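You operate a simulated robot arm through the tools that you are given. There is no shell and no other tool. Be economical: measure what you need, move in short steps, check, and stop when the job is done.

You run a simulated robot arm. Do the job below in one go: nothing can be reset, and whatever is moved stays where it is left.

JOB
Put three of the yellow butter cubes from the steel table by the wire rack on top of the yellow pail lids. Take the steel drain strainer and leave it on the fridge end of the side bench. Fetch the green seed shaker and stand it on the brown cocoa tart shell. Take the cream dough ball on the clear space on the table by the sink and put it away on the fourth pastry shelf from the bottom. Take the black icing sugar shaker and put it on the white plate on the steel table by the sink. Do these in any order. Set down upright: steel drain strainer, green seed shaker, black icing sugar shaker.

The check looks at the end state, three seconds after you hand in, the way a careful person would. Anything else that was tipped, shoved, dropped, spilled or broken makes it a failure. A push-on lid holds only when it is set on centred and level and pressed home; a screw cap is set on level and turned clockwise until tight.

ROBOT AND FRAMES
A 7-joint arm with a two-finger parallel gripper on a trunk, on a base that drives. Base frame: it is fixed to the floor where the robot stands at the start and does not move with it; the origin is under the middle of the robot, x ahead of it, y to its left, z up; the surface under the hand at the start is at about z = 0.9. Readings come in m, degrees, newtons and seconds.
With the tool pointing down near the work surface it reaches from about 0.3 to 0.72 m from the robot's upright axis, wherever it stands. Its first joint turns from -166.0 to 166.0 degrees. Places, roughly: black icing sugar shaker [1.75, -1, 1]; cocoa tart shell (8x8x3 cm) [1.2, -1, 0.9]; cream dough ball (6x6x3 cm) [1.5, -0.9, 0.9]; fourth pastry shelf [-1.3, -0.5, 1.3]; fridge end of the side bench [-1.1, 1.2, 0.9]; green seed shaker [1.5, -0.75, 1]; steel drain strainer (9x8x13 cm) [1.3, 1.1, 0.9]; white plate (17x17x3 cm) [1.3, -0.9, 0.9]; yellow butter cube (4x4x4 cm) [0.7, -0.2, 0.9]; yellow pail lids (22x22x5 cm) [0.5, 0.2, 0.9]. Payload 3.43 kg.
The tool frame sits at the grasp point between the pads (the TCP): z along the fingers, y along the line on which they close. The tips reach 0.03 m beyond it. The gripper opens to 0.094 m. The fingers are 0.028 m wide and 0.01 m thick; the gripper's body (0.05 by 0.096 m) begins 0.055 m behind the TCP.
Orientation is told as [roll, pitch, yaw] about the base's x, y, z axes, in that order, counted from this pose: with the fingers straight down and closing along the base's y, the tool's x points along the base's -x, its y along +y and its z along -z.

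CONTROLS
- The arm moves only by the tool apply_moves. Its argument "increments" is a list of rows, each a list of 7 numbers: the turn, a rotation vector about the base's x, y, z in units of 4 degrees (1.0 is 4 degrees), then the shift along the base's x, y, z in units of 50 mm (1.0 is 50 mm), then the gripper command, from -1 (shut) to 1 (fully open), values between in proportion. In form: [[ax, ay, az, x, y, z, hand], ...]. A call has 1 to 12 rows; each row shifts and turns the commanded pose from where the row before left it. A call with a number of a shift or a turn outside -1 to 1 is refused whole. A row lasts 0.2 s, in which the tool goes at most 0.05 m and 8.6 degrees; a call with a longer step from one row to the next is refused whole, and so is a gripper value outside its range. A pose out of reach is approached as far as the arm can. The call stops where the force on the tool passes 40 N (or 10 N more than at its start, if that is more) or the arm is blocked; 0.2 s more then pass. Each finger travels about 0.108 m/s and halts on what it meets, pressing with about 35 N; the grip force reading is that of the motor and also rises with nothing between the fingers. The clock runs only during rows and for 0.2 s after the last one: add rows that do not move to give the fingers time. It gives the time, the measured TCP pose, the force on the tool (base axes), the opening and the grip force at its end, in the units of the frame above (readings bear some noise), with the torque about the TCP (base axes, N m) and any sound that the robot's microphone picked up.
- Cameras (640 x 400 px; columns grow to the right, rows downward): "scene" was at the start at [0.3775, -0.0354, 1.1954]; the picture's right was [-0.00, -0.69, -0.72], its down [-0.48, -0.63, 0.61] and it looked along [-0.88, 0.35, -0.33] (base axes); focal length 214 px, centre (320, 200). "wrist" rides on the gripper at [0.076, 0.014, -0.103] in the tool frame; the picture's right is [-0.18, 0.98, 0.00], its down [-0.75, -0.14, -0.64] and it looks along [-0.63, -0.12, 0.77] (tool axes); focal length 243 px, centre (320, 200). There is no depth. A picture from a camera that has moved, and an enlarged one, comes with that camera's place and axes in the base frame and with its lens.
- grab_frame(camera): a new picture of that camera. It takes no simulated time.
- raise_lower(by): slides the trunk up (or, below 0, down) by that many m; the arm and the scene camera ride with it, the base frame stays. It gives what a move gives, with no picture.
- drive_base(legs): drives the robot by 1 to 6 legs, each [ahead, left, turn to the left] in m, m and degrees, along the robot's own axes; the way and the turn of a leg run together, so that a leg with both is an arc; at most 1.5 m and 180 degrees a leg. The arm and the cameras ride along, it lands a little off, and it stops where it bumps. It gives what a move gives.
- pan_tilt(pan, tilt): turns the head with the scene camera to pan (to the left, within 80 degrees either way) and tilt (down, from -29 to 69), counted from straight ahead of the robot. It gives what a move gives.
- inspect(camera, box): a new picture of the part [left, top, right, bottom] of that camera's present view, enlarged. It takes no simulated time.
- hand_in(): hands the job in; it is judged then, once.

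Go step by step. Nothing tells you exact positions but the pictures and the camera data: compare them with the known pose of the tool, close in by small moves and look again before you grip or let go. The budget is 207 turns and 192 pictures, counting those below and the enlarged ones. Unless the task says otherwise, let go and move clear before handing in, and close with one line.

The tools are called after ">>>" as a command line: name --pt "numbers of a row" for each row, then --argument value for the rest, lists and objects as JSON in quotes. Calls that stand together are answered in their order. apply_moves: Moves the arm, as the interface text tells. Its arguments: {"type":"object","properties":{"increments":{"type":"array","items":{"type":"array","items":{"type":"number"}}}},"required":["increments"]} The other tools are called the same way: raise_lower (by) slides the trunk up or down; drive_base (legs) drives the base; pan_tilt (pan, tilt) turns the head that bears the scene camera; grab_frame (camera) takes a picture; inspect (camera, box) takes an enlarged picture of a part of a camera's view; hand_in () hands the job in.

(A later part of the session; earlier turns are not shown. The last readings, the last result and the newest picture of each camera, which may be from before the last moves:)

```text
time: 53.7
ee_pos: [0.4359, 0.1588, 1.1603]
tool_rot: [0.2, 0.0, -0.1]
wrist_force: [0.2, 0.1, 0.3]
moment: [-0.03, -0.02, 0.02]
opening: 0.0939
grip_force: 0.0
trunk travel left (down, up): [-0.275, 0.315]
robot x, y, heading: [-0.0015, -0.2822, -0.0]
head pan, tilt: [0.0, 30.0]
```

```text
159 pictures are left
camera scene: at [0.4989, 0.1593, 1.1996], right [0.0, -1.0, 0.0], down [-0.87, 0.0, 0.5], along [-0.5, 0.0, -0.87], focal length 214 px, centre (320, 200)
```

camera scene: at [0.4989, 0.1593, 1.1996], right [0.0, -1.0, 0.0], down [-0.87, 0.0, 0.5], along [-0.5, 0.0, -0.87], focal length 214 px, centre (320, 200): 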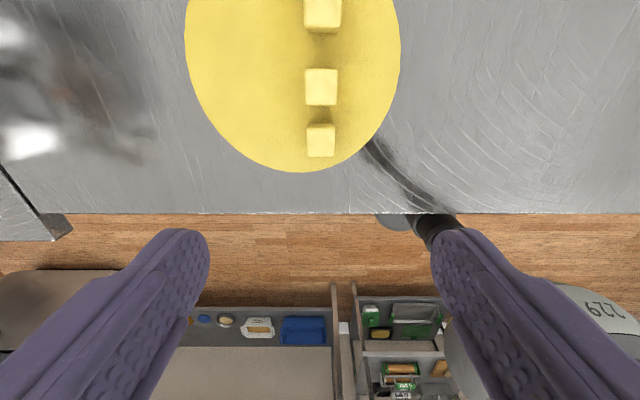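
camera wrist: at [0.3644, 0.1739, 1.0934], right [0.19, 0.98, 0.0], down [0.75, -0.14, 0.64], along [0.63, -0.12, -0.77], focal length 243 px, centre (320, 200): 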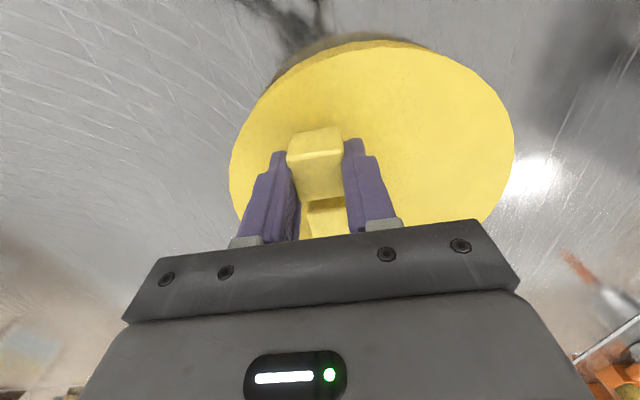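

All three cubes are on the lids. I'll bring the arm in front of the robot and check the floor to the right before driving round to the sink table.

>>> apply_moves --pt "0 0 0 0 -0.88 0.4 1" --pt "0 0 0 0 -0.88 0.4 1" --pt "0 0 0 0 -0.88 0.4 1" --pt "0 0 0 0 -0.88 0.4 1" --pt "0 0 0 0 -0.88 0 1" --pt "0 0 0 0 -0.88 0 1" --pt "0 0 0 0 -0.88 0 1" --pt "0 0 0 0 -0.88 0 1" --pt "0 0 0 0 -0.88 0 1" --pt "0 0 0 0 -0.88 0 1"

>>> pan_tilt --pan -60 --tilt 0

>>> grab_frame --camera "scene"

>>> pan_tilt --pan -50 --tilt 55

>>> grab_frame --camera "scene"

```text
time: 55.9
ee_pos: [0.437, -0.2828, 1.2396]
tool_rot: [0.3, 0.0, -0.1]
wrist_force: [0.5, 0.3, 0.3]
moment: [0.04, -0.01, 0.02]
opening: 0.0941
grip_force: 0.1
trunk travel left (down, up): [-0.275, 0.315]
robot x, y, heading: [0.0035, -0.2861, -0.1]
head pan, tilt: [0.0, 30.0]
```

```text
time: 57.2
ee_pos: [0.4362, -0.2811, 1.2394]
tool_rot: [0.2, 0.0, -0.1]
wrist_force: [1.1, 0.0, -0.5]
moment: [0.0, 0.0, -0.01]
opening: 0.0938
grip_force: 0.0
trunk travel left (down, up): [-0.275, 0.315]
robot x, y, heading: [-0.0008, -0.2789, -0.0]
head pan, tilt: [-60.0, 0.0]
```

```text
158 pictures are left
camera scene: at [0.5476, -0.3597, 1.3233], right [0.0, -0.5, 0.86], down [-1.0, 0.0, 0.0], along [0.0, -0.86, -0.5], focal length 214 px, centre (320, 200)
```

scene: 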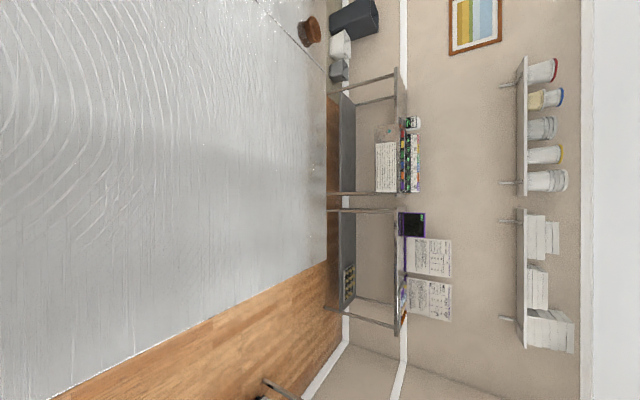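

```text
time: 58.5
ee_pos: [0.4358, -0.2813, 1.2391]
tool_rot: [0.2, -0.1, -0.1]
wrist_force: [0.6, -0.2, -0.5]
moment: [0.02, 0.0, 0.02]
opening: 0.0941
grip_force: 0.1
trunk travel left (down, up): [-0.275, 0.315]
robot x, y, heading: [0.0014, -0.2803, -0.4]
head pan, tilt: [-50.0, 55.0]
```

```text
157 pictures are left
camera scene: at [0.4634, -0.3369, 1.3221], right [0.0, -0.65, 0.76], down [-0.57, 0.63, 0.53], along [-0.82, -0.44, -0.37], focal length 214 px, centre (320, 200)
```

scene: 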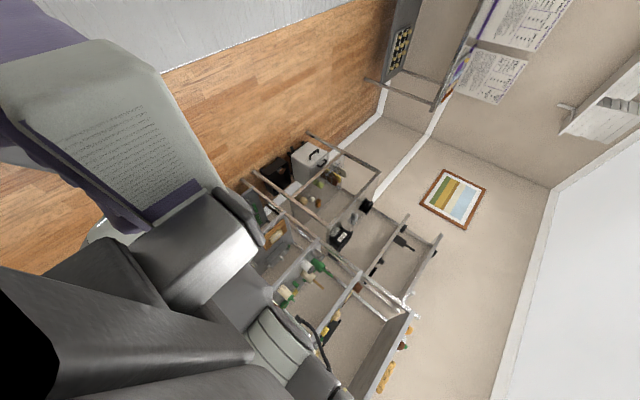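

The aisle at the right is free (table edge y≈-1.14, wall bench at y≈-2.4). I'll drive round to the right side of the sink table.

>>> drive_base --legs '[[0, -1.47, 0], [1.43, 0, 0], [0, 0, 90]]'

>>> pan_tilt --pan 0 --tilt -29

>>> grab_frame --camera "scene"

```text
time: 76.2
ee_pos: [1.4128, -1.375, 1.2393]
tool_rot: [0.2, -0.1, 85.9]
wrist_force: [0.5, -0.8, 1.2]
moment: [0.03, 0.02, 0.01]
opening: 0.094
grip_force: 0.2
trunk travel left (down, up): [-0.275, 0.315]
robot x, y, heading: [1.382, -1.8127, 85.8]
head pan, tilt: [-50.0, 55.0]
```

```text
time: 77.7
ee_pos: [1.4135, -1.3775, 1.2396]
tool_rot: [0.2, 0.1, 85.9]
wrist_force: [0.2, -0.3, 0.0]
moment: [0.01, 0.03, -0.03]
opening: 0.094
grip_force: 0.0
trunk travel left (down, up): [-0.275, 0.315]
robot x, y, heading: [1.3852, -1.8177, 85.9]
head pan, tilt: [0.0, -28.6]
```

```text
156 pictures are left
camera scene: at [1.4249, -1.2275, 1.3017], right [1.0, -0.07, 0.0], down [-0.06, -0.88, -0.48], along [0.03, 0.48, -0.88], focal length 214 px, centre (320, 200)
```

scene: 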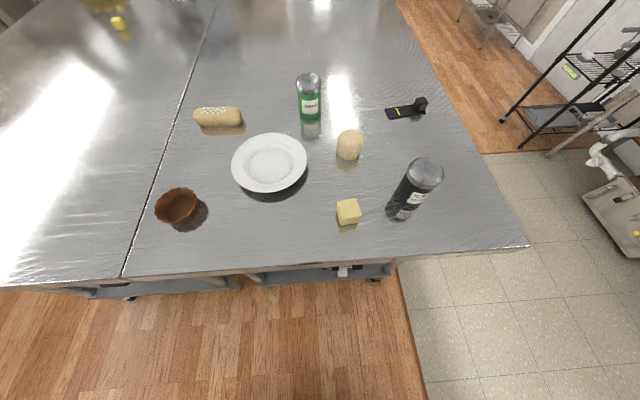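

The view is clear: loaf, green shaker, plate, dough ball, black shaker, a butter cube and the tart shell. I'll straighten up and approach the table.

>>> drive_base --legs '[[0, 0, 4], [0.36, -0.04, 0]]'

>>> pan_tilt --pan 0 --tilt 0

>>> raise_lower --by 0.15

>>> grab_frame --camera "scene"

```text
time: 80.5
ee_pos: [1.4284, -1.0138, 1.2388]
tool_rot: [0.2, 0.0, 89.5]
wrist_force: [-1.0, -0.3, -0.5]
moment: [0.01, 0.02, 0.0]
opening: 0.0939
grip_force: 0.1
trunk travel left (down, up): [-0.275, 0.315]
robot x, y, heading: [1.4255, -1.4485, 89.5]
head pan, tilt: [0.0, -28.6]
```

```text
time: 81.5
ee_pos: [1.4276, -1.0145, 1.2396]
tool_rot: [0.2, 0.0, 89.5]
wrist_force: [0.4, 0.5, 0.1]
moment: [0.0, -0.03, 0.02]
opening: 0.0941
grip_force: 0.0
trunk travel left (down, up): [-0.275, 0.315]
robot x, y, heading: [1.4229, -1.45, 89.3]
head pan, tilt: [0.0, 0.0]
```

```text
time: 83.2
ee_pos: [1.4284, -1.0131, 1.3882]
tool_rot: [0.2, 0.0, 89.4]
wrist_force: [0.1, 0.8, -0.5]
moment: [0.01, -0.03, 0.0]
opening: 0.0942
grip_force: 0.0
trunk travel left (down, up): [-0.425, 0.165]
robot x, y, heading: [1.4232, -1.4557, 89.2]
head pan, tilt: [0.0, 0.0]
```

```text
155 pictures are left
camera scene: at [1.4296, -0.9045, 1.4285], right [1.0, -0.01, 0.0], down [-0.01, -1.0, 0.0], along [0.0, 0.0, -1.0], focal length 214 px, centre (320, 200)
```

scene: 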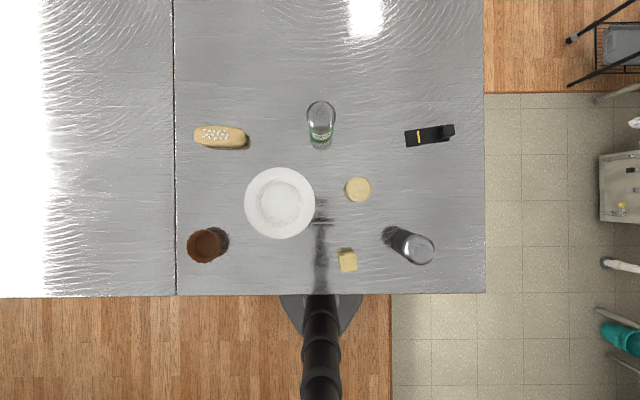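

>>> inspect --camera "scene" --box '[290, 80, 470, 280]'

>>> grab_frame --camera "wrist"

```text
2.00 times, centred on (380, 180) of scene
camera zoom: at [1.4296, -0.9045, 1.4285], right [1.0, -0.01, 0.0], down [-0.01, -1.0, 0.0], along [0.0, 0.0, -1.0], focal length 429 px, centre (200, 240)
```

zoom: 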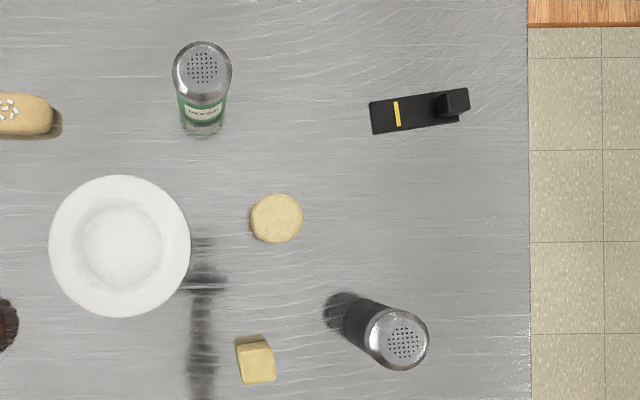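

```text
153 pictures are left
camera wrist: at [1.4135, -1.0908, 1.4927], right [-0.98, 0.19, 0.0], down [0.15, 0.75, 0.64], along [0.12, 0.63, -0.77], focal length 243 px, centre (320, 200)
```

wrist: 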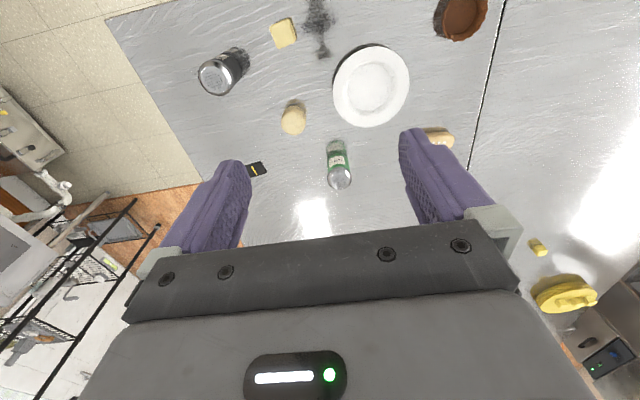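

Estimates: green shaker (1.433,-0.73), black shaker (1.632,-1.006), both about 0.09 tall; plate (1.335,-0.912), tart (1.166,-1.009), dough (1.518,-0.879). I'll move above the black shaker.

>>> raise_lower --by -0.15

>>> apply_moves --pt "0 0 0 0.8 0.03 0 1" --pt "0 0 0 0.8 0.03 0 1" --pt "0 0 0 0.8 0.03 0 1" --pt "0 0 0 0.8 0.03 0 1" --pt "0 0 0 0.86 0.02 0 1" --pt "0 0 0 0 0 -0.8 1" --pt "0 0 0 0 0 -0.8 1" --pt "0 0 0 0 0 -0.8 1" --pt "0 0 0 0 0 0 1"

>>> pan_tilt --pan 0 --tilt 30

>>> grab_frame --camera "scene"

>>> grab_frame --camera "wrist"

```text
time: 85.0
ee_pos: [1.4272, -1.0143, 1.2386]
tool_rot: [0.2, 0.0, 89.3]
wrist_force: [0.5, 0.2, 0.3]
moment: [0.01, 0.0, 0.02]
opening: 0.094
grip_force: 0.1
trunk travel left (down, up): [-0.275, 0.315]
robot x, y, heading: [1.4218, -1.4507, 89.7]
head pan, tilt: [0.0, 0.0]
```

```text
time: 87.0
ee_pos: [1.6283, -1.0093, 1.12]
tool_rot: [0.2, -0.1, 89.5]
wrist_force: [-0.6, 1.1, -0.3]
moment: [0.0, 0.03, 0.02]
opening: 0.0942
grip_force: 0.1
trunk travel left (down, up): [-0.275, 0.315]
robot x, y, heading: [1.4241, -1.4503, 89.5]
head pan, tilt: [0.0, 0.0]
```

```text
time: 87.9
ee_pos: [1.629, -1.0082, 1.1202]
tool_rot: [0.2, 0.0, 89.5]
wrist_force: [1.2, -0.4, 0.0]
moment: [-0.04, -0.01, -0.02]
opening: 0.0939
grip_force: 0.1
trunk travel left (down, up): [-0.275, 0.315]
robot x, y, heading: [1.4203, -1.452, 89.5]
head pan, tilt: [0.0, 30.0]
```

```text
152 pictures are left
camera scene: at [1.63, -0.9476, 1.1587], right [1.0, -0.01, 0.0], down [-0.01, -0.87, 0.5], along [-0.01, -0.5, -0.87], focal length 214 px, centre (320, 200)
```

scene: 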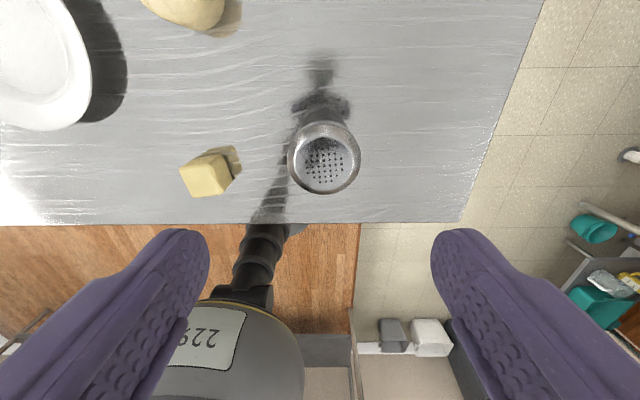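

```text
151 pictures are left
camera wrist: at [1.6144, -1.0857, 1.2234], right [-0.98, 0.19, 0.0], down [0.15, 0.75, 0.64], along [0.12, 0.63, -0.77], focal length 243 px, centre (320, 200)
```

wrist: 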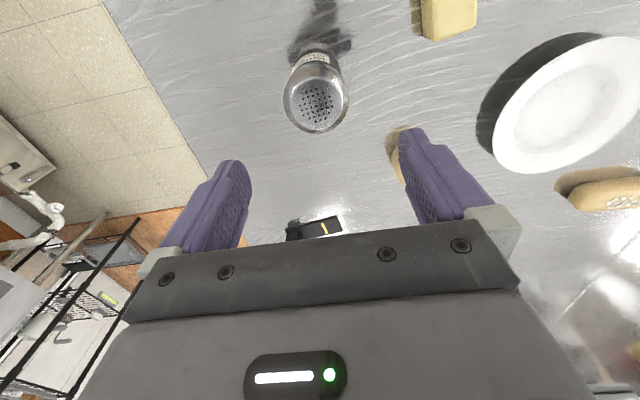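

Black shaker confirmed at (1.633,-1.007), top at z=0.984. Descending.

>>> apply_moves --pt "0 0 0 0.08 0.02 -0.6 1" --pt "0 0 0 0 0 -0.7 1" --pt "0 0 0 0 0 -0.7 1" --pt "0 0 0 0 0 -0.7 1" --pt "0 0 0 0 0 -0.7 1" --pt "0 0 0 0 0 0 1"

>>> grab_frame --camera "scene"

>>> grab_frame --camera "wrist"

```text
time: 89.3
ee_pos: [1.6344, -1.0071, 0.9496]
tool_rot: [0.3, 0.0, 89.4]
wrist_force: [-0.2, 0.0, 0.3]
moment: [0.01, 0.0, 0.02]
opening: 0.0939
grip_force: 0.0
trunk travel left (down, up): [-0.275, 0.315]
robot x, y, heading: [1.426, -1.453, 89.3]
head pan, tilt: [0.0, 30.0]
```

```text
150 pictures are left
camera scene: at [1.635, -0.9458, 0.9883], right [1.0, -0.01, 0.0], down [-0.01, -0.87, 0.5], along [-0.01, -0.5, -0.87], focal length 214 px, centre (320, 200)
```

scene: 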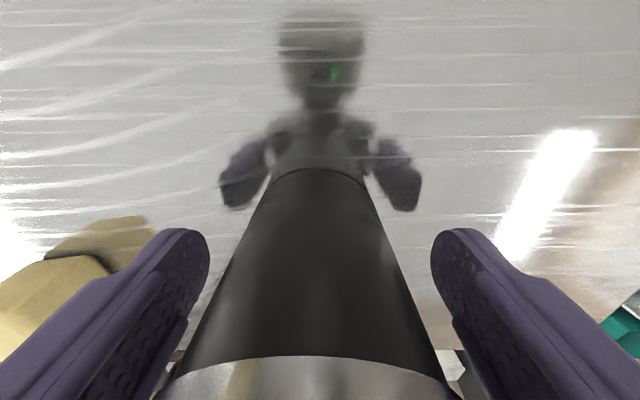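

```text
149 pictures are left
camera wrist: at [1.6193, -1.0837, 1.0529], right [-0.98, 0.19, 0.0], down [0.15, 0.75, 0.64], along [0.12, 0.63, -0.77], focal length 243 px, centre (320, 200)
```

wrist: 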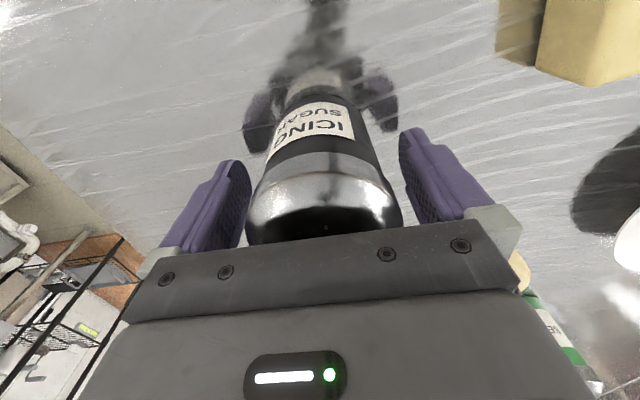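

>>> apply_moves --pt "0 0 0 0 0 0 -1" --pt "0 0 0 0 0 0 -1" --pt "0 0 0 0 0 0 -1" --pt "0 0 0 0 0 0 -1" --pt "0 0 0 0 0 0.5 -1" --pt "0 0 0 0 0 0.8 -1" --pt "0 0 0 0 0 0.8 -1" --pt "0 0 0 0 0 0 -1"

>>> grab_frame --camera "wrist"

```text
time: 91.1
ee_pos: [1.6332, -1.0022, 1.0538]
tool_rot: [0.1, 0.1, 89.4]
wrist_force: [0.9, 0.1, -0.6]
moment: [0.01, 0.04, 0.02]
opening: 0.0639
grip_force: 34.8
trunk travel left (down, up): [-0.275, 0.315]
robot x, y, heading: [1.4243, -1.4495, 89.6]
head pan, tilt: [0.0, 30.0]
```

```text
148 pictures are left
camera wrist: at [1.6207, -1.08, 1.1576], right [-0.98, 0.19, 0.0], down [0.15, 0.75, 0.64], along [0.12, 0.63, -0.77], focal length 243 px, centre (320, 200)
```

wrist: 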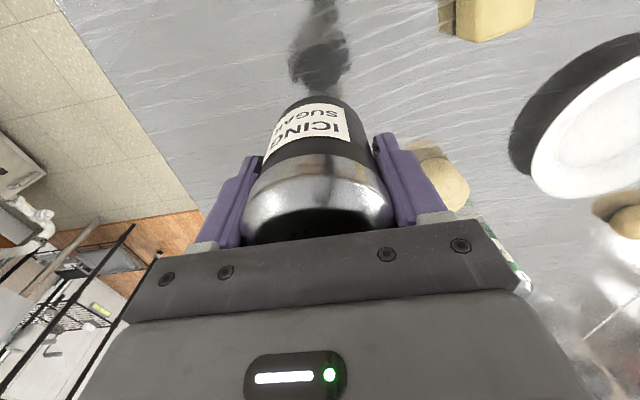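

>>> apply_moves --pt "0 0 0 -0.85 0.26 0 -1" --pt "0 0 0 -0.85 0.26 0 -1" --pt "0 0 0 -0.85 0.26 0 -1" --pt "0 0 0 -0.85 0.26 0 -1" --pt "0 0 0 -0.85 0.26 0 -1" --pt "0 0 0 -0.85 0.26 0 -1" --pt "0 0 0 -0.85 0.26 0 -1" --pt "0 0 0 0 0 0 -1"

>>> grab_frame --camera "wrist"

>>> grab_frame --camera "scene"

```text
time: 92.9
ee_pos: [1.337, -0.9167, 1.0536]
tool_rot: [0.2, 0.0, 89.4]
wrist_force: [0.3, -0.9, -1.0]
moment: [0.01, 0.04, 0.02]
opening: 0.0635
grip_force: 34.5
trunk travel left (down, up): [-0.275, 0.315]
robot x, y, heading: [1.422, -1.4525, 89.4]
head pan, tilt: [0.0, 30.0]
```

```text
147 pictures are left
camera wrist: at [1.3236, -0.9921, 1.1571], right [-0.98, 0.19, 0.0], down [0.15, 0.75, 0.64], along [0.12, 0.63, -0.77], focal length 243 px, centre (320, 200)
```

wrist: 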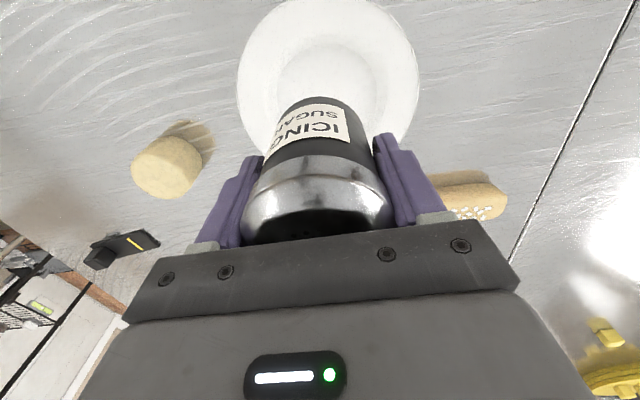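

```text
146 pictures are left
camera scene: at [1.3394, -0.8541, 1.0924], right [1.0, -0.01, 0.0], down [-0.01, -0.87, 0.5], along [-0.01, -0.5, -0.87], focal length 214 px, centre (320, 200)
```

scene: 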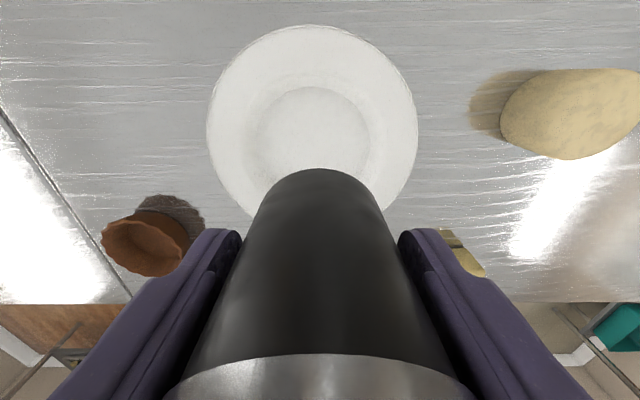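

>>> apply_moves --pt "0 0 0 -0.07 0.08 -0.5 -1" --pt "0 0 0 0 0 -0.5 -1" --pt "0 0 0 0 0 -0.4 -1" --pt "0 0 0 0 0 -0.1 -1" --pt "0 0 0 0 0 0 -1"

>>> grab_frame --camera "wrist"

>>> grab_frame --camera "scene"

```text
time: 94.1
ee_pos: [1.335, -0.9116, 0.9794]
tool_rot: [0.2, 0.0, 89.5]
wrist_force: [0.3, 0.2, -0.5]
moment: [0.02, -0.02, 0.0]
opening: 0.0633
grip_force: 34.6
trunk travel left (down, up): [-0.275, 0.315]
robot x, y, heading: [1.424, -1.4524, 89.5]
head pan, tilt: [0.0, 30.0]
```

```text
145 pictures are left
camera wrist: at [1.3203, -0.9886, 1.0829], right [-0.98, 0.19, 0.0], down [0.15, 0.75, 0.64], along [0.12, 0.63, -0.77], focal length 243 px, centre (320, 200)
```

wrist: 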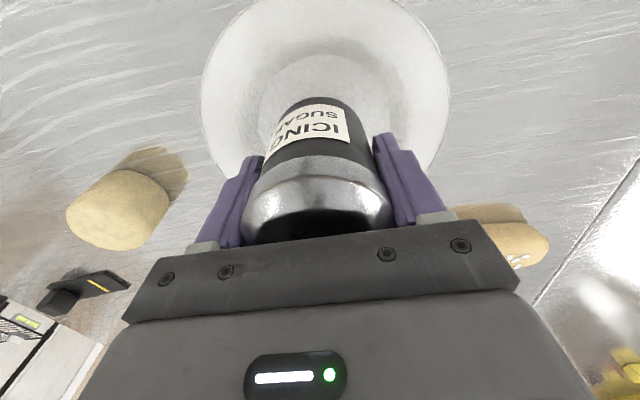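

```text
144 pictures are left
camera scene: at [1.3359, -0.8506, 1.0182], right [1.0, -0.01, 0.0], down [-0.01, -0.87, 0.5], along [-0.01, -0.5, -0.87], focal length 214 px, centre (320, 200)
```

scene: 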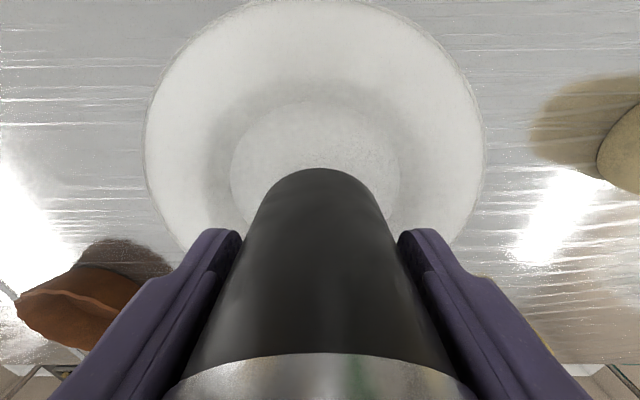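

>>> apply_moves --pt "0 0 0 -0.04 0 -0.2 -1" --pt "0 0 0 0 0 -0.08 -1" --pt "0 0 0 0 0 -0.06 -1" --pt "0 0 0 0 0 0 -1"

```text
time: 95.1
ee_pos: [1.3321, -0.9115, 0.9616]
tool_rot: [0.1, 0.0, 89.3]
wrist_force: [0.9, 0.2, -1.5]
moment: [0.02, 0.03, 0.01]
opening: 0.0633
grip_force: 35.3
trunk travel left (down, up): [-0.275, 0.315]
robot x, y, heading: [1.424, -1.4507, 89.5]
head pan, tilt: [0.0, 30.0]
```

>>> apply_moves --pt "0 0 0 0 0 -0.05 -1" --pt "0 0 0 0 0 0 -1"

>>> apply_moves --pt "0 0 0 0 0 -0.04 -1" --pt "0 0 0 0 0 0 -1"

>>> grab_frame --camera "wrist"

```text
time: 95.7
ee_pos: [1.3328, -0.9109, 0.9594]
tool_rot: [0.2, 0.0, 89.4]
wrist_force: [-0.8, -0.1, -1.2]
moment: [0.03, 0.01, 0.0]
opening: 0.0634
grip_force: 34.7
trunk travel left (down, up): [-0.275, 0.315]
robot x, y, heading: [1.4227, -1.4549, 89.5]
head pan, tilt: [0.0, 30.0]
```

```text
time: 96.3
ee_pos: [1.3325, -0.9098, 0.9582]
tool_rot: [0.2, 0.1, 89.5]
wrist_force: [-0.4, 0.7, -1.2]
moment: [0.01, -0.02, -0.01]
opening: 0.0631
grip_force: 35.1
trunk travel left (down, up): [-0.275, 0.315]
robot x, y, heading: [1.427, -1.4507, 89.7]
head pan, tilt: [0.0, 30.0]
```

```text
143 pictures are left
camera wrist: at [1.3182, -0.9871, 1.0616], right [-0.98, 0.19, 0.0], down [0.15, 0.75, 0.64], along [0.12, 0.63, -0.77], focal length 243 px, centre (320, 200)
```

wrist: 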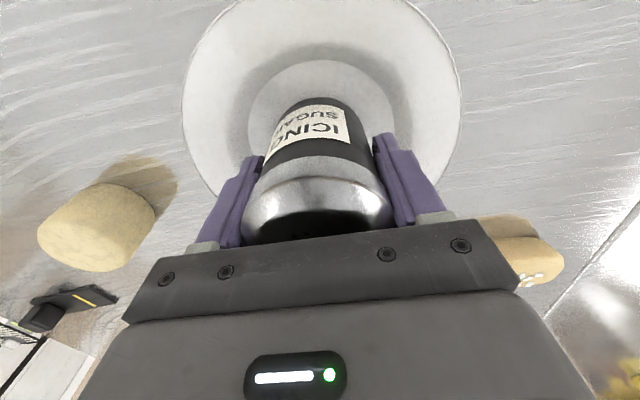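

>>> apply_moves --pt "0 0 0 0 0 -0.04 -1" --pt "0 0 0 0 0 0 -1"

>>> apply_moves --pt "0 0 0 0 0 -0.03 -1" --pt "0 0 0 0 0 0 -1"

```text
time: 96.9
ee_pos: [1.3324, -0.9111, 0.9552]
tool_rot: [0.3, 0.0, 89.5]
wrist_force: [-0.4, -0.1, -0.7]
moment: [-0.01, 0.01, -0.01]
opening: 0.0633
grip_force: 35.2
trunk travel left (down, up): [-0.275, 0.315]
robot x, y, heading: [1.4245, -1.4545, 89.7]
head pan, tilt: [0.0, 30.0]
```

```text
time: 97.5
ee_pos: [1.3321, -0.9114, 0.9549]
tool_rot: [0.2, 0.0, 89.5]
wrist_force: [0.1, 0.1, -1.2]
moment: [0.02, 0.0, -0.01]
opening: 0.0631
grip_force: 35.5
trunk travel left (down, up): [-0.275, 0.315]
robot x, y, heading: [1.4248, -1.4532, 89.4]
head pan, tilt: [0.0, 30.0]
```

>>> apply_moves --pt "0 0 0 0 0 -0.03 -1" --pt "0 0 0 0 0 0 -1"

>>> apply_moves --pt "0 0 0 0 0 -0.02 -1" --pt "0 0 0 0 0 0 -1"

>>> inspect --camera "scene" --box '[180, 80, 460, 255]'

```text
time: 98.1
ee_pos: [1.3322, -0.912, 0.9545]
tool_rot: [0.3, -0.1, 89.5]
wrist_force: [-2.2, -1.4, 15.6]
moment: [-0.18, -0.16, -0.11]
opening: 0.0631
grip_force: 35.1
trunk travel left (down, up): [-0.275, 0.315]
robot x, y, heading: [1.4246, -1.4532, 89.7]
head pan, tilt: [0.0, 30.0]
```

```text
time: 98.7
ee_pos: [1.3324, -0.9119, 0.9545]
tool_rot: [0.2, 0.0, 89.6]
wrist_force: [-4.1, -1.7, 17.4]
moment: [-0.11, -0.04, -0.02]
opening: 0.0625
grip_force: 34.7
trunk travel left (down, up): [-0.275, 0.315]
robot x, y, heading: [1.4255, -1.4523, 89.4]
head pan, tilt: [0.0, 30.0]
```

```text
2.29 times, centred on (320, 168) of scene
camera zoom: at [1.3327, -0.851, 0.9925], right [1.0, -0.01, 0.0], down [-0.01, -0.87, 0.5], along [-0.01, -0.5, -0.87], focal length 490 px, centre (320, 274)
```

zoom: 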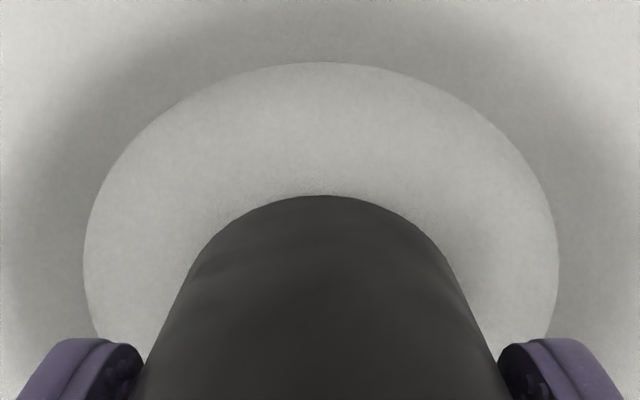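

In contact. I'll release with a moderate opening and rise.

>>> apply_moves --pt "0 0 0 0 0 0.02 -1" --pt "0 0 0 0 0 0 0.5" --pt "0 0 0 0 0 0 0.65" --pt "0 0 0 0 0 0 0.65"

>>> apply_moves --pt "0 0 0 0 0 0.3 0.65" --pt "0 0 0 0 0 0.6 0.65" --pt "0 0 0 0 0 0.8 0.65" --pt "0 0 0 0 0 0.9 1" --pt "0 0 0 0 0 0.9 1" --pt "0 0 0 0 0 0 1"

>>> grab_frame --camera "scene"

>>> grab_frame --camera "wrist"

```text
time: 99.7
ee_pos: [1.3312, -0.9112, 0.9526]
tool_rot: [0.2, 0.0, 89.5]
wrist_force: [-0.5, 0.4, 0.1]
moment: [0.03, 0.01, -0.01]
opening: 0.0775
grip_force: 0.0
trunk travel left (down, up): [-0.275, 0.315]
robot x, y, heading: [1.4236, -1.4509, 89.6]
head pan, tilt: [0.0, 30.0]
```

```text
time: 101.1
ee_pos: [1.3325, -0.9093, 1.1275]
tool_rot: [0.3, 0.0, 89.4]
wrist_force: [-0.2, -0.2, 0.1]
moment: [0.01, -0.03, 0.0]
opening: 0.0939
grip_force: 0.0
trunk travel left (down, up): [-0.275, 0.315]
robot x, y, heading: [1.4194, -1.4534, 89.4]
head pan, tilt: [0.0, 30.0]
```

```text
141 pictures are left
camera scene: at [1.3347, -0.8486, 1.1659], right [1.0, -0.01, 0.0], down [-0.01, -0.87, 0.5], along [-0.01, -0.5, -0.87], focal length 214 px, centre (320, 200)
```

scene: 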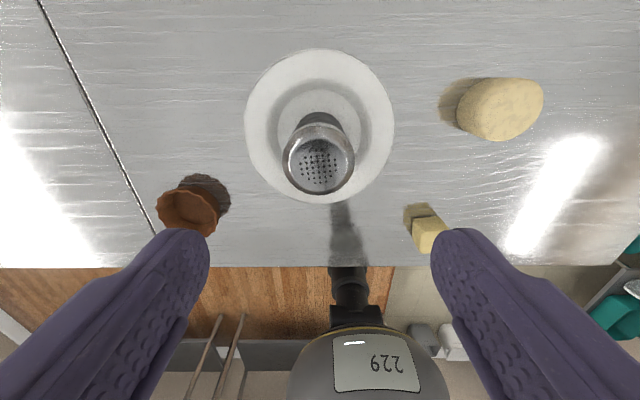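

```text
140 pictures are left
camera wrist: at [1.319, -0.9865, 1.2306], right [-0.98, 0.19, 0.0], down [0.15, 0.75, 0.64], along [0.12, 0.63, -0.77], focal length 243 px, centre (320, 200)
```

wrist: 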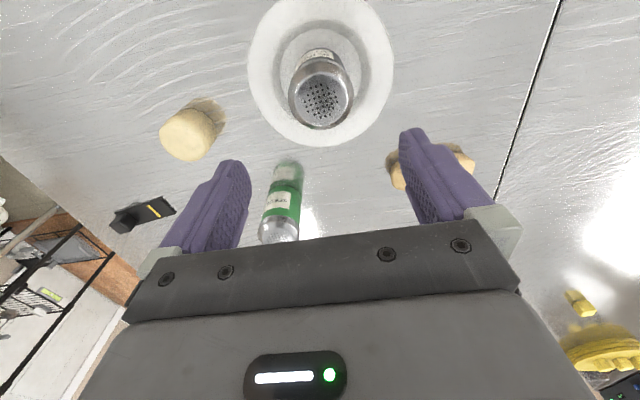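

The black shaker stands on the plate. I'll look at the tart shell, then move to the green shaker.

>>> inspect --camera "scene" --box '[140, 160, 250, 240]'

>>> apply_moves --pt "0 0 0 0.5 0.8 0 1" --pt "0 0 0 0.5 0.8 0 1" --pt "0 0 0 0.5 0.8 0 1" --pt "0 0 0 0.52 0.8 0 1" --pt "0 0 0 0 0.4 0 1" --pt "0 0 0 0 0 0 1"

>>> grab_frame --camera "scene"

>>> grab_frame --camera "wrist"

```text
5.00 times, centred on (195, 200) of scene
camera zoom: at [1.3347, -0.8486, 1.1659], right [1.0, -0.01, 0.0], down [-0.01, -0.87, 0.5], along [-0.01, -0.5, -0.87], focal length 1072 px, centre (945, 200)
```

zoom: 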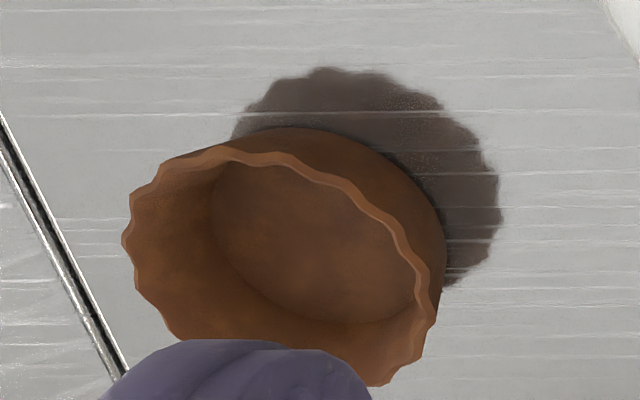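

```text
time: 102.5
ee_pos: [1.4351, -0.7341, 1.1268]
tool_rot: [0.2, 0.1, 89.4]
wrist_force: [-0.1, -0.2, 0.1]
moment: [-0.02, -0.01, -0.03]
opening: 0.094
grip_force: 0.0
trunk travel left (down, up): [-0.275, 0.315]
robot x, y, heading: [1.4254, -1.4539, 89.5]
head pan, tilt: [0.0, 30.0]
```

```text
138 pictures are left
camera scene: at [1.4361, -0.6721, 1.1666], right [1.0, -0.01, 0.0], down [-0.01, -0.87, 0.5], along [-0.01, -0.5, -0.87], focal length 214 px, centre (320, 200)
```

scene: 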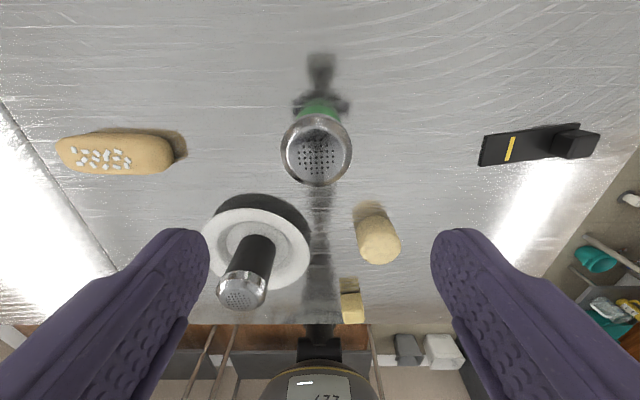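

```text
137 pictures are left
camera wrist: at [1.4205, -0.81, 1.2314], right [-0.98, 0.19, 0.0], down [0.15, 0.75, 0.64], along [0.12, 0.63, -0.77], focal length 243 px, centre (320, 200)
```

wrist: 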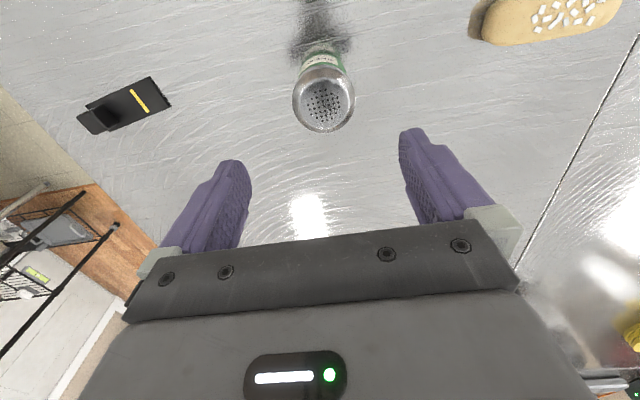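

The tart's inner floor is about as wide as the shaker, so I'll grip the green shaker high (TCP 0.966) to keep the tips above the tart rim. Shaker at (1.432,-0.729).

>>> apply_moves --pt "0 0 0 -0.06 0.1 -0.6 1" --pt "0 0 0 0 0 -0.8 1" --pt "0 0 0 0 0 -0.9 1" --pt "0 0 0 0 0 -0.9 1" --pt "0 0 0 0 0 0 1"

>>> grab_frame --camera "scene"

>>> grab_frame --camera "wrist"

```text
time: 103.7
ee_pos: [1.4278, -0.7305, 0.9671]
tool_rot: [0.2, 0.0, 89.5]
wrist_force: [-0.7, 0.0, -0.5]
moment: [0.01, -0.04, -0.01]
opening: 0.0939
grip_force: 0.2
trunk travel left (down, up): [-0.275, 0.315]
robot x, y, heading: [1.4241, -1.449, 89.5]
head pan, tilt: [0.0, 30.0]
```

```text
136 pictures are left
camera scene: at [1.4303, -0.6683, 1.0062], right [1.0, -0.01, 0.0], down [-0.01, -0.87, 0.5], along [-0.01, -0.5, -0.87], focal length 214 px, centre (320, 200)
```

scene: 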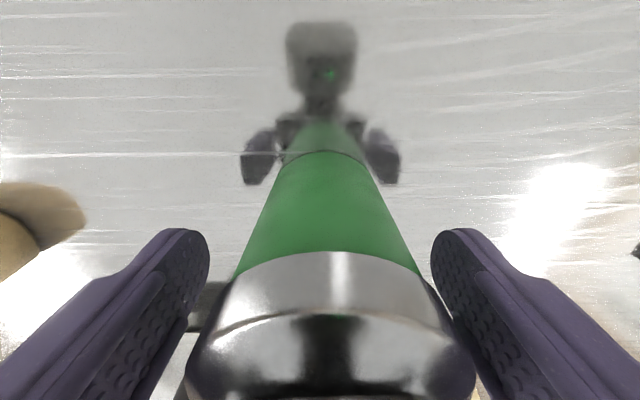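

```text
135 pictures are left
camera wrist: at [1.4147, -0.8063, 1.0709], right [-0.98, 0.19, 0.0], down [0.15, 0.75, 0.64], along [0.12, 0.63, -0.77], focal length 243 px, centre (320, 200)
```

wrist: 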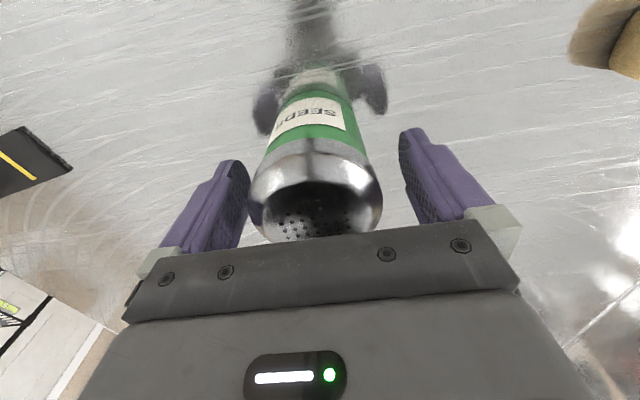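

>>> apply_moves --pt "0 0 0 0.07 0.02 0 1" --pt "0 0 0 0 0 0 -1" --pt "0 0 0 0 0 0 -1" --pt "0 0 0 0 0 0 -1" --pt "0 0 0 0 0 0 -1" --pt "0 0 0 0 0 0.5 -1" --pt "0 0 0 0 0 0.8 -1" --pt "0 0 0 0 0 0.8 -1" --pt "0 0 0 0 0 0.4 -1" --pt "0 0 0 0 0 0 -1"

>>> grab_frame --camera "scene"

>>> grab_frame --camera "wrist"

```text
time: 105.9
ee_pos: [1.4334, -0.7283, 1.096]
tool_rot: [0.2, 0.1, 89.4]
wrist_force: [-0.1, -0.4, -0.9]
moment: [0.0, 0.01, 0.0]
opening: 0.0631
grip_force: 34.8
trunk travel left (down, up): [-0.275, 0.315]
robot x, y, heading: [1.4255, -1.4495, 89.6]
head pan, tilt: [0.0, 30.0]
```

```text
134 pictures are left
camera scene: at [1.4344, -0.6667, 1.1347], right [1.0, -0.01, 0.0], down [-0.01, -0.87, 0.5], along [-0.01, -0.5, -0.87], focal length 214 px, centre (320, 200)
```

scene: 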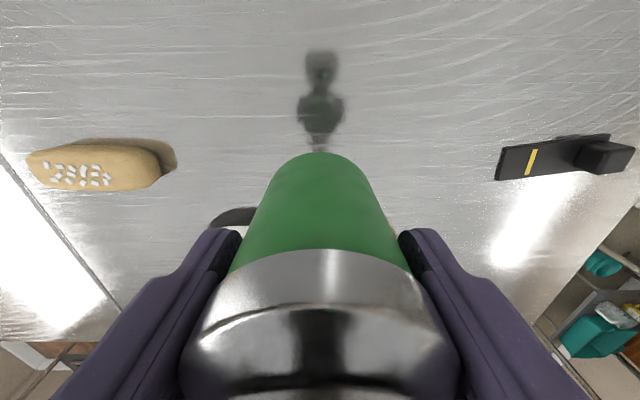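

```text
133 pictures are left
camera wrist: at [1.4188, -0.8046, 1.1995], right [-0.98, 0.19, 0.0], down [0.15, 0.75, 0.64], along [0.12, 0.63, -0.77], focal length 243 px, centre (320, 200)
```

wrist: 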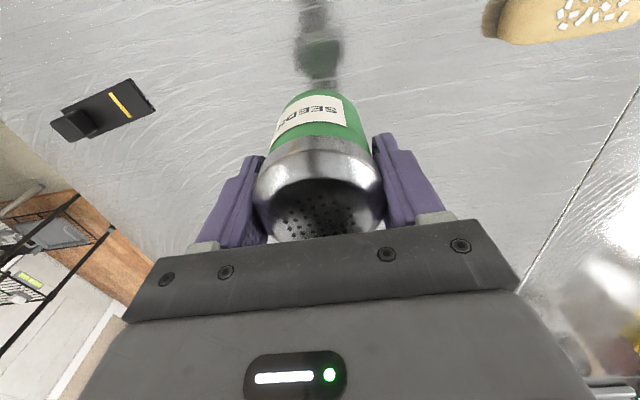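

Held. Carrying it to above the tart.

>>> apply_moves --pt "0 0 0 -0.667 -0.7 0 -1" --pt "0 0 0 -0.667 -0.7 0 -1" --pt "0 0 0 -0.667 -0.7 0 -1" --pt "0 0 0 -0.667 -0.7 0 -1" --pt "0 0 0 -0.667 -0.7 0 -1" --pt "0 0 0 -0.667 -0.7 0 -1" --pt "0 0 0 -0.667 -0.7 0 -1" --pt "0 0 0 -0.667 -0.7 0 -1" --pt "0 0 0 0 0 0 -1"

>>> grab_frame --camera "scene"

>>> grab_frame --camera "wrist"

```text
time: 107.9
ee_pos: [1.1626, -1.0076, 1.0916]
tool_rot: [0.2, 0.0, 89.5]
wrist_force: [-0.8, 0.0, -0.8]
moment: [0.01, -0.02, -0.02]
opening: 0.0628
grip_force: 35.3
trunk travel left (down, up): [-0.275, 0.315]
robot x, y, heading: [1.4238, -1.4531, 89.3]
head pan, tilt: [0.0, 30.0]
```

```text
132 pictures are left
camera scene: at [1.1645, -0.9461, 1.1302], right [1.0, -0.01, 0.0], down [-0.01, -0.87, 0.5], along [-0.01, -0.5, -0.87], focal length 214 px, centre (320, 200)
```

scene: 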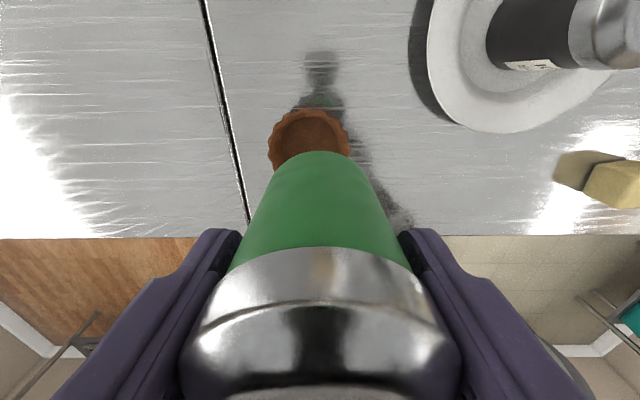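

```text
131 pictures are left
camera wrist: at [1.1487, -1.0841, 1.1949], right [-0.98, 0.19, 0.0], down [0.15, 0.75, 0.64], along [0.12, 0.63, -0.77], focal length 243 px, centre (320, 200)
```

wrist: 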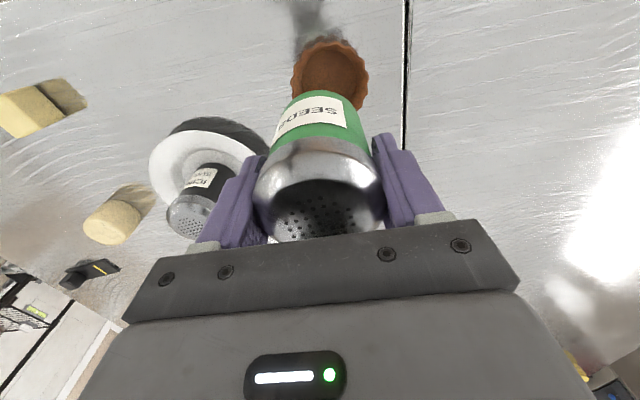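

>>> apply_moves --pt "0 0 0 -0.17 0 -0.4 -1" --pt "0 0 0 0 0 -0.7 -1" --pt "0 0 0 0 0 0 -1"

>>> grab_frame --camera "scene"

>>> grab_frame --camera "wrist"

```text
time: 108.7
ee_pos: [1.1573, -1.0075, 1.0365]
tool_rot: [0.2, -0.2, 89.4]
wrist_force: [-0.2, -0.2, -0.7]
moment: [0.07, 0.01, 0.01]
opening: 0.0623
grip_force: 34.7
trunk travel left (down, up): [-0.275, 0.315]
robot x, y, heading: [1.4187, -1.4519, 89.7]
head pan, tilt: [0.0, 30.0]
```

```text
130 pictures are left
camera scene: at [1.1587, -0.9453, 1.0755], right [1.0, -0.01, 0.0], down [-0.01, -0.87, 0.5], along [-0.01, -0.5, -0.87], focal length 214 px, centre (320, 200)
```

scene: 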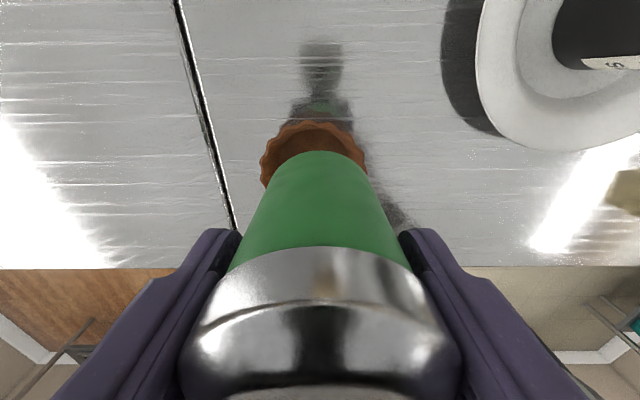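

```text
129 pictures are left
camera wrist: at [1.143, -1.0833, 1.1402], right [-0.98, 0.19, 0.0], down [0.15, 0.75, 0.64], along [0.12, 0.63, -0.77], focal length 243 px, centre (320, 200)
```

wrist: 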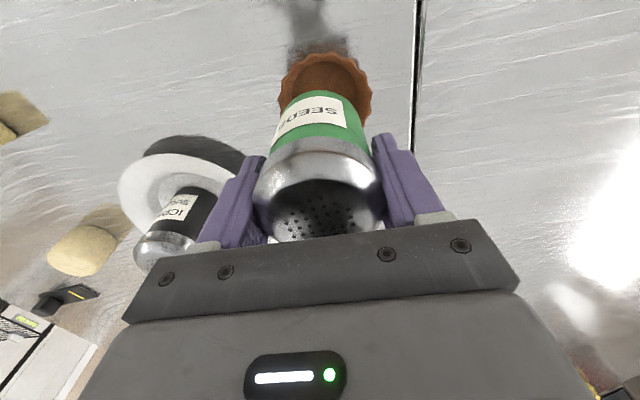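

>>> apply_moves --pt "0 0.05 0 -0.1 -0.07 -0.3 -1" --pt "0 0 0 0 0 -0.35 -1" --pt "0 0 0 0 0 -0.15 -1" --pt "0 0 0 0 0 0 -1"

>>> grab_frame --camera "scene"

>>> grab_frame --camera "wrist"

```text
time: 109.7
ee_pos: [1.1528, -1.0089, 0.9969]
tool_rot: [0.4, -0.1, 89.5]
wrist_force: [-0.2, 0.3, -1.9]
moment: [0.0, 0.01, 0.01]
opening: 0.0624
grip_force: 35.1
trunk travel left (down, up): [-0.275, 0.315]
robot x, y, heading: [1.4206, -1.4513, 89.4]
head pan, tilt: [0.0, 30.0]
```

```text
128 pictures are left
camera scene: at [1.1543, -0.9475, 1.0358], right [1.0, -0.01, -0.01], down [0.0, -0.87, 0.5], along [-0.01, -0.5, -0.87], focal length 214 px, centre (320, 200)
```

scene: 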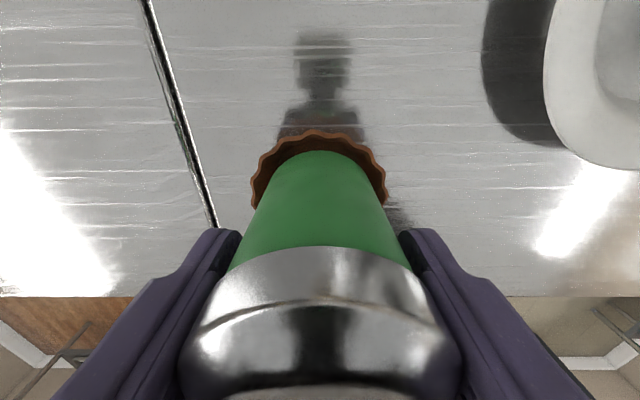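

```text
127 pictures are left
camera wrist: at [1.1388, -1.0855, 1.1006], right [-0.98, 0.19, 0.01], down [0.15, 0.75, 0.64], along [0.12, 0.63, -0.77], focal length 243 px, centre (320, 200)
```

wrist: 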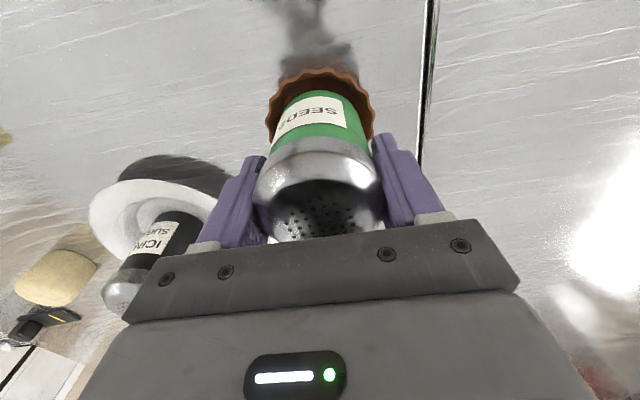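

Well centred. Descending in small steps into the shell.

>>> apply_moves --pt "0 0 0 0 -0.04 -0.15 -1" --pt "0 0 0 0 0 -0.1 -1" --pt "0 0 0 0 0 0 -1"

>>> apply_moves --pt "0 0 0 0 0 -0.08 -1" --pt "0 0 0 0 0 0 -1"

>>> apply_moves --pt "0 0 0 0 0 -0.04 -1" --pt "0 0 0 0 0 0 -1"

```text
time: 110.5
ee_pos: [1.1529, -1.0109, 0.9852]
tool_rot: [0.4, 0.0, 89.5]
wrist_force: [-0.7, 0.9, -1.1]
moment: [0.03, -0.02, 0.0]
opening: 0.0622
grip_force: 35.0
trunk travel left (down, up): [-0.275, 0.315]
robot x, y, heading: [1.4274, -1.447, 89.5]
head pan, tilt: [0.0, 30.0]
```

```text
time: 111.1
ee_pos: [1.1533, -1.0098, 0.9802]
tool_rot: [0.4, 0.0, 89.5]
wrist_force: [-0.4, 0.5, -1.9]
moment: [-0.04, -0.02, -0.02]
opening: 0.0624
grip_force: 34.5
trunk travel left (down, up): [-0.275, 0.315]
robot x, y, heading: [1.4253, -1.454, 89.2]
head pan, tilt: [0.0, 30.0]
```

```text
time: 111.7
ee_pos: [1.1528, -1.0107, 0.9782]
tool_rot: [0.4, 0.0, 89.5]
wrist_force: [1.0, -0.5, -0.6]
moment: [-0.03, 0.02, 0.0]
opening: 0.0622
grip_force: 35.0
trunk travel left (down, up): [-0.275, 0.315]
robot x, y, heading: [1.4233, -1.4514, 89.5]
head pan, tilt: [0.0, 30.0]
```

>>> apply_moves --pt "0 0 0 0 0 -0.04 -1" --pt "0 0 0 0 0 0 -1"

>>> apply_moves --pt "0 0 0 0 0 -0.03 -1" --pt "0 0 0 0 0 0 -1"

>>> grab_frame --camera "scene"

```text
time: 112.3
ee_pos: [1.1513, -1.0095, 0.976]
tool_rot: [0.4, -0.1, 89.5]
wrist_force: [0.1, -0.1, -0.5]
moment: [-0.02, 0.0, 0.04]
opening: 0.0623
grip_force: 35.4
trunk travel left (down, up): [-0.275, 0.315]
robot x, y, heading: [1.4237, -1.4519, 89.8]
head pan, tilt: [0.0, 30.0]
```

```text
time: 112.9
ee_pos: [1.1505, -1.01, 0.9746]
tool_rot: [0.4, 0.0, 89.5]
wrist_force: [0.1, -0.2, -1.1]
moment: [-0.01, -0.01, -0.04]
opening: 0.0624
grip_force: 35.3
trunk travel left (down, up): [-0.275, 0.315]
robot x, y, heading: [1.4225, -1.4518, 89.5]
head pan, tilt: [0.0, 30.0]
```

```text
126 pictures are left
camera scene: at [1.1532, -0.9487, 1.0139], right [1.0, -0.01, -0.01], down [0.0, -0.87, 0.5], along [-0.01, -0.5, -0.87], focal length 214 px, centre (320, 200)
```

scene: 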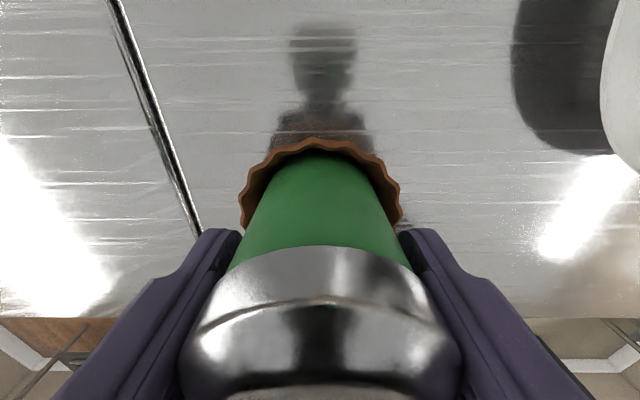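

>>> apply_moves --pt "0 0 0 0 0 -0.03 -1" --pt "0 0 0 0 0 0 -1"

>>> apply_moves --pt "0 0 0 0 0 -0.03 -1" --pt "0 0 0 0 0 0 -1"

```text
time: 113.5
ee_pos: [1.1519, -1.0092, 0.9729]
tool_rot: [0.5, 0.0, 89.6]
wrist_force: [-1.2, -0.4, 0.6]
moment: [-0.01, 0.02, -0.01]
opening: 0.0627
grip_force: 35.1
trunk travel left (down, up): [-0.275, 0.315]
robot x, y, heading: [1.4219, -1.4531, 89.4]
head pan, tilt: [0.0, 30.0]
```

```text
time: 114.1
ee_pos: [1.1522, -1.0097, 0.9736]
tool_rot: [0.5, -0.1, 89.5]
wrist_force: [-0.8, 0.7, 11.3]
moment: [-0.02, -0.04, -0.01]
opening: 0.0622
grip_force: 34.8
trunk travel left (down, up): [-0.275, 0.315]
robot x, y, heading: [1.4256, -1.4502, 89.5]
head pan, tilt: [0.0, 30.0]
```

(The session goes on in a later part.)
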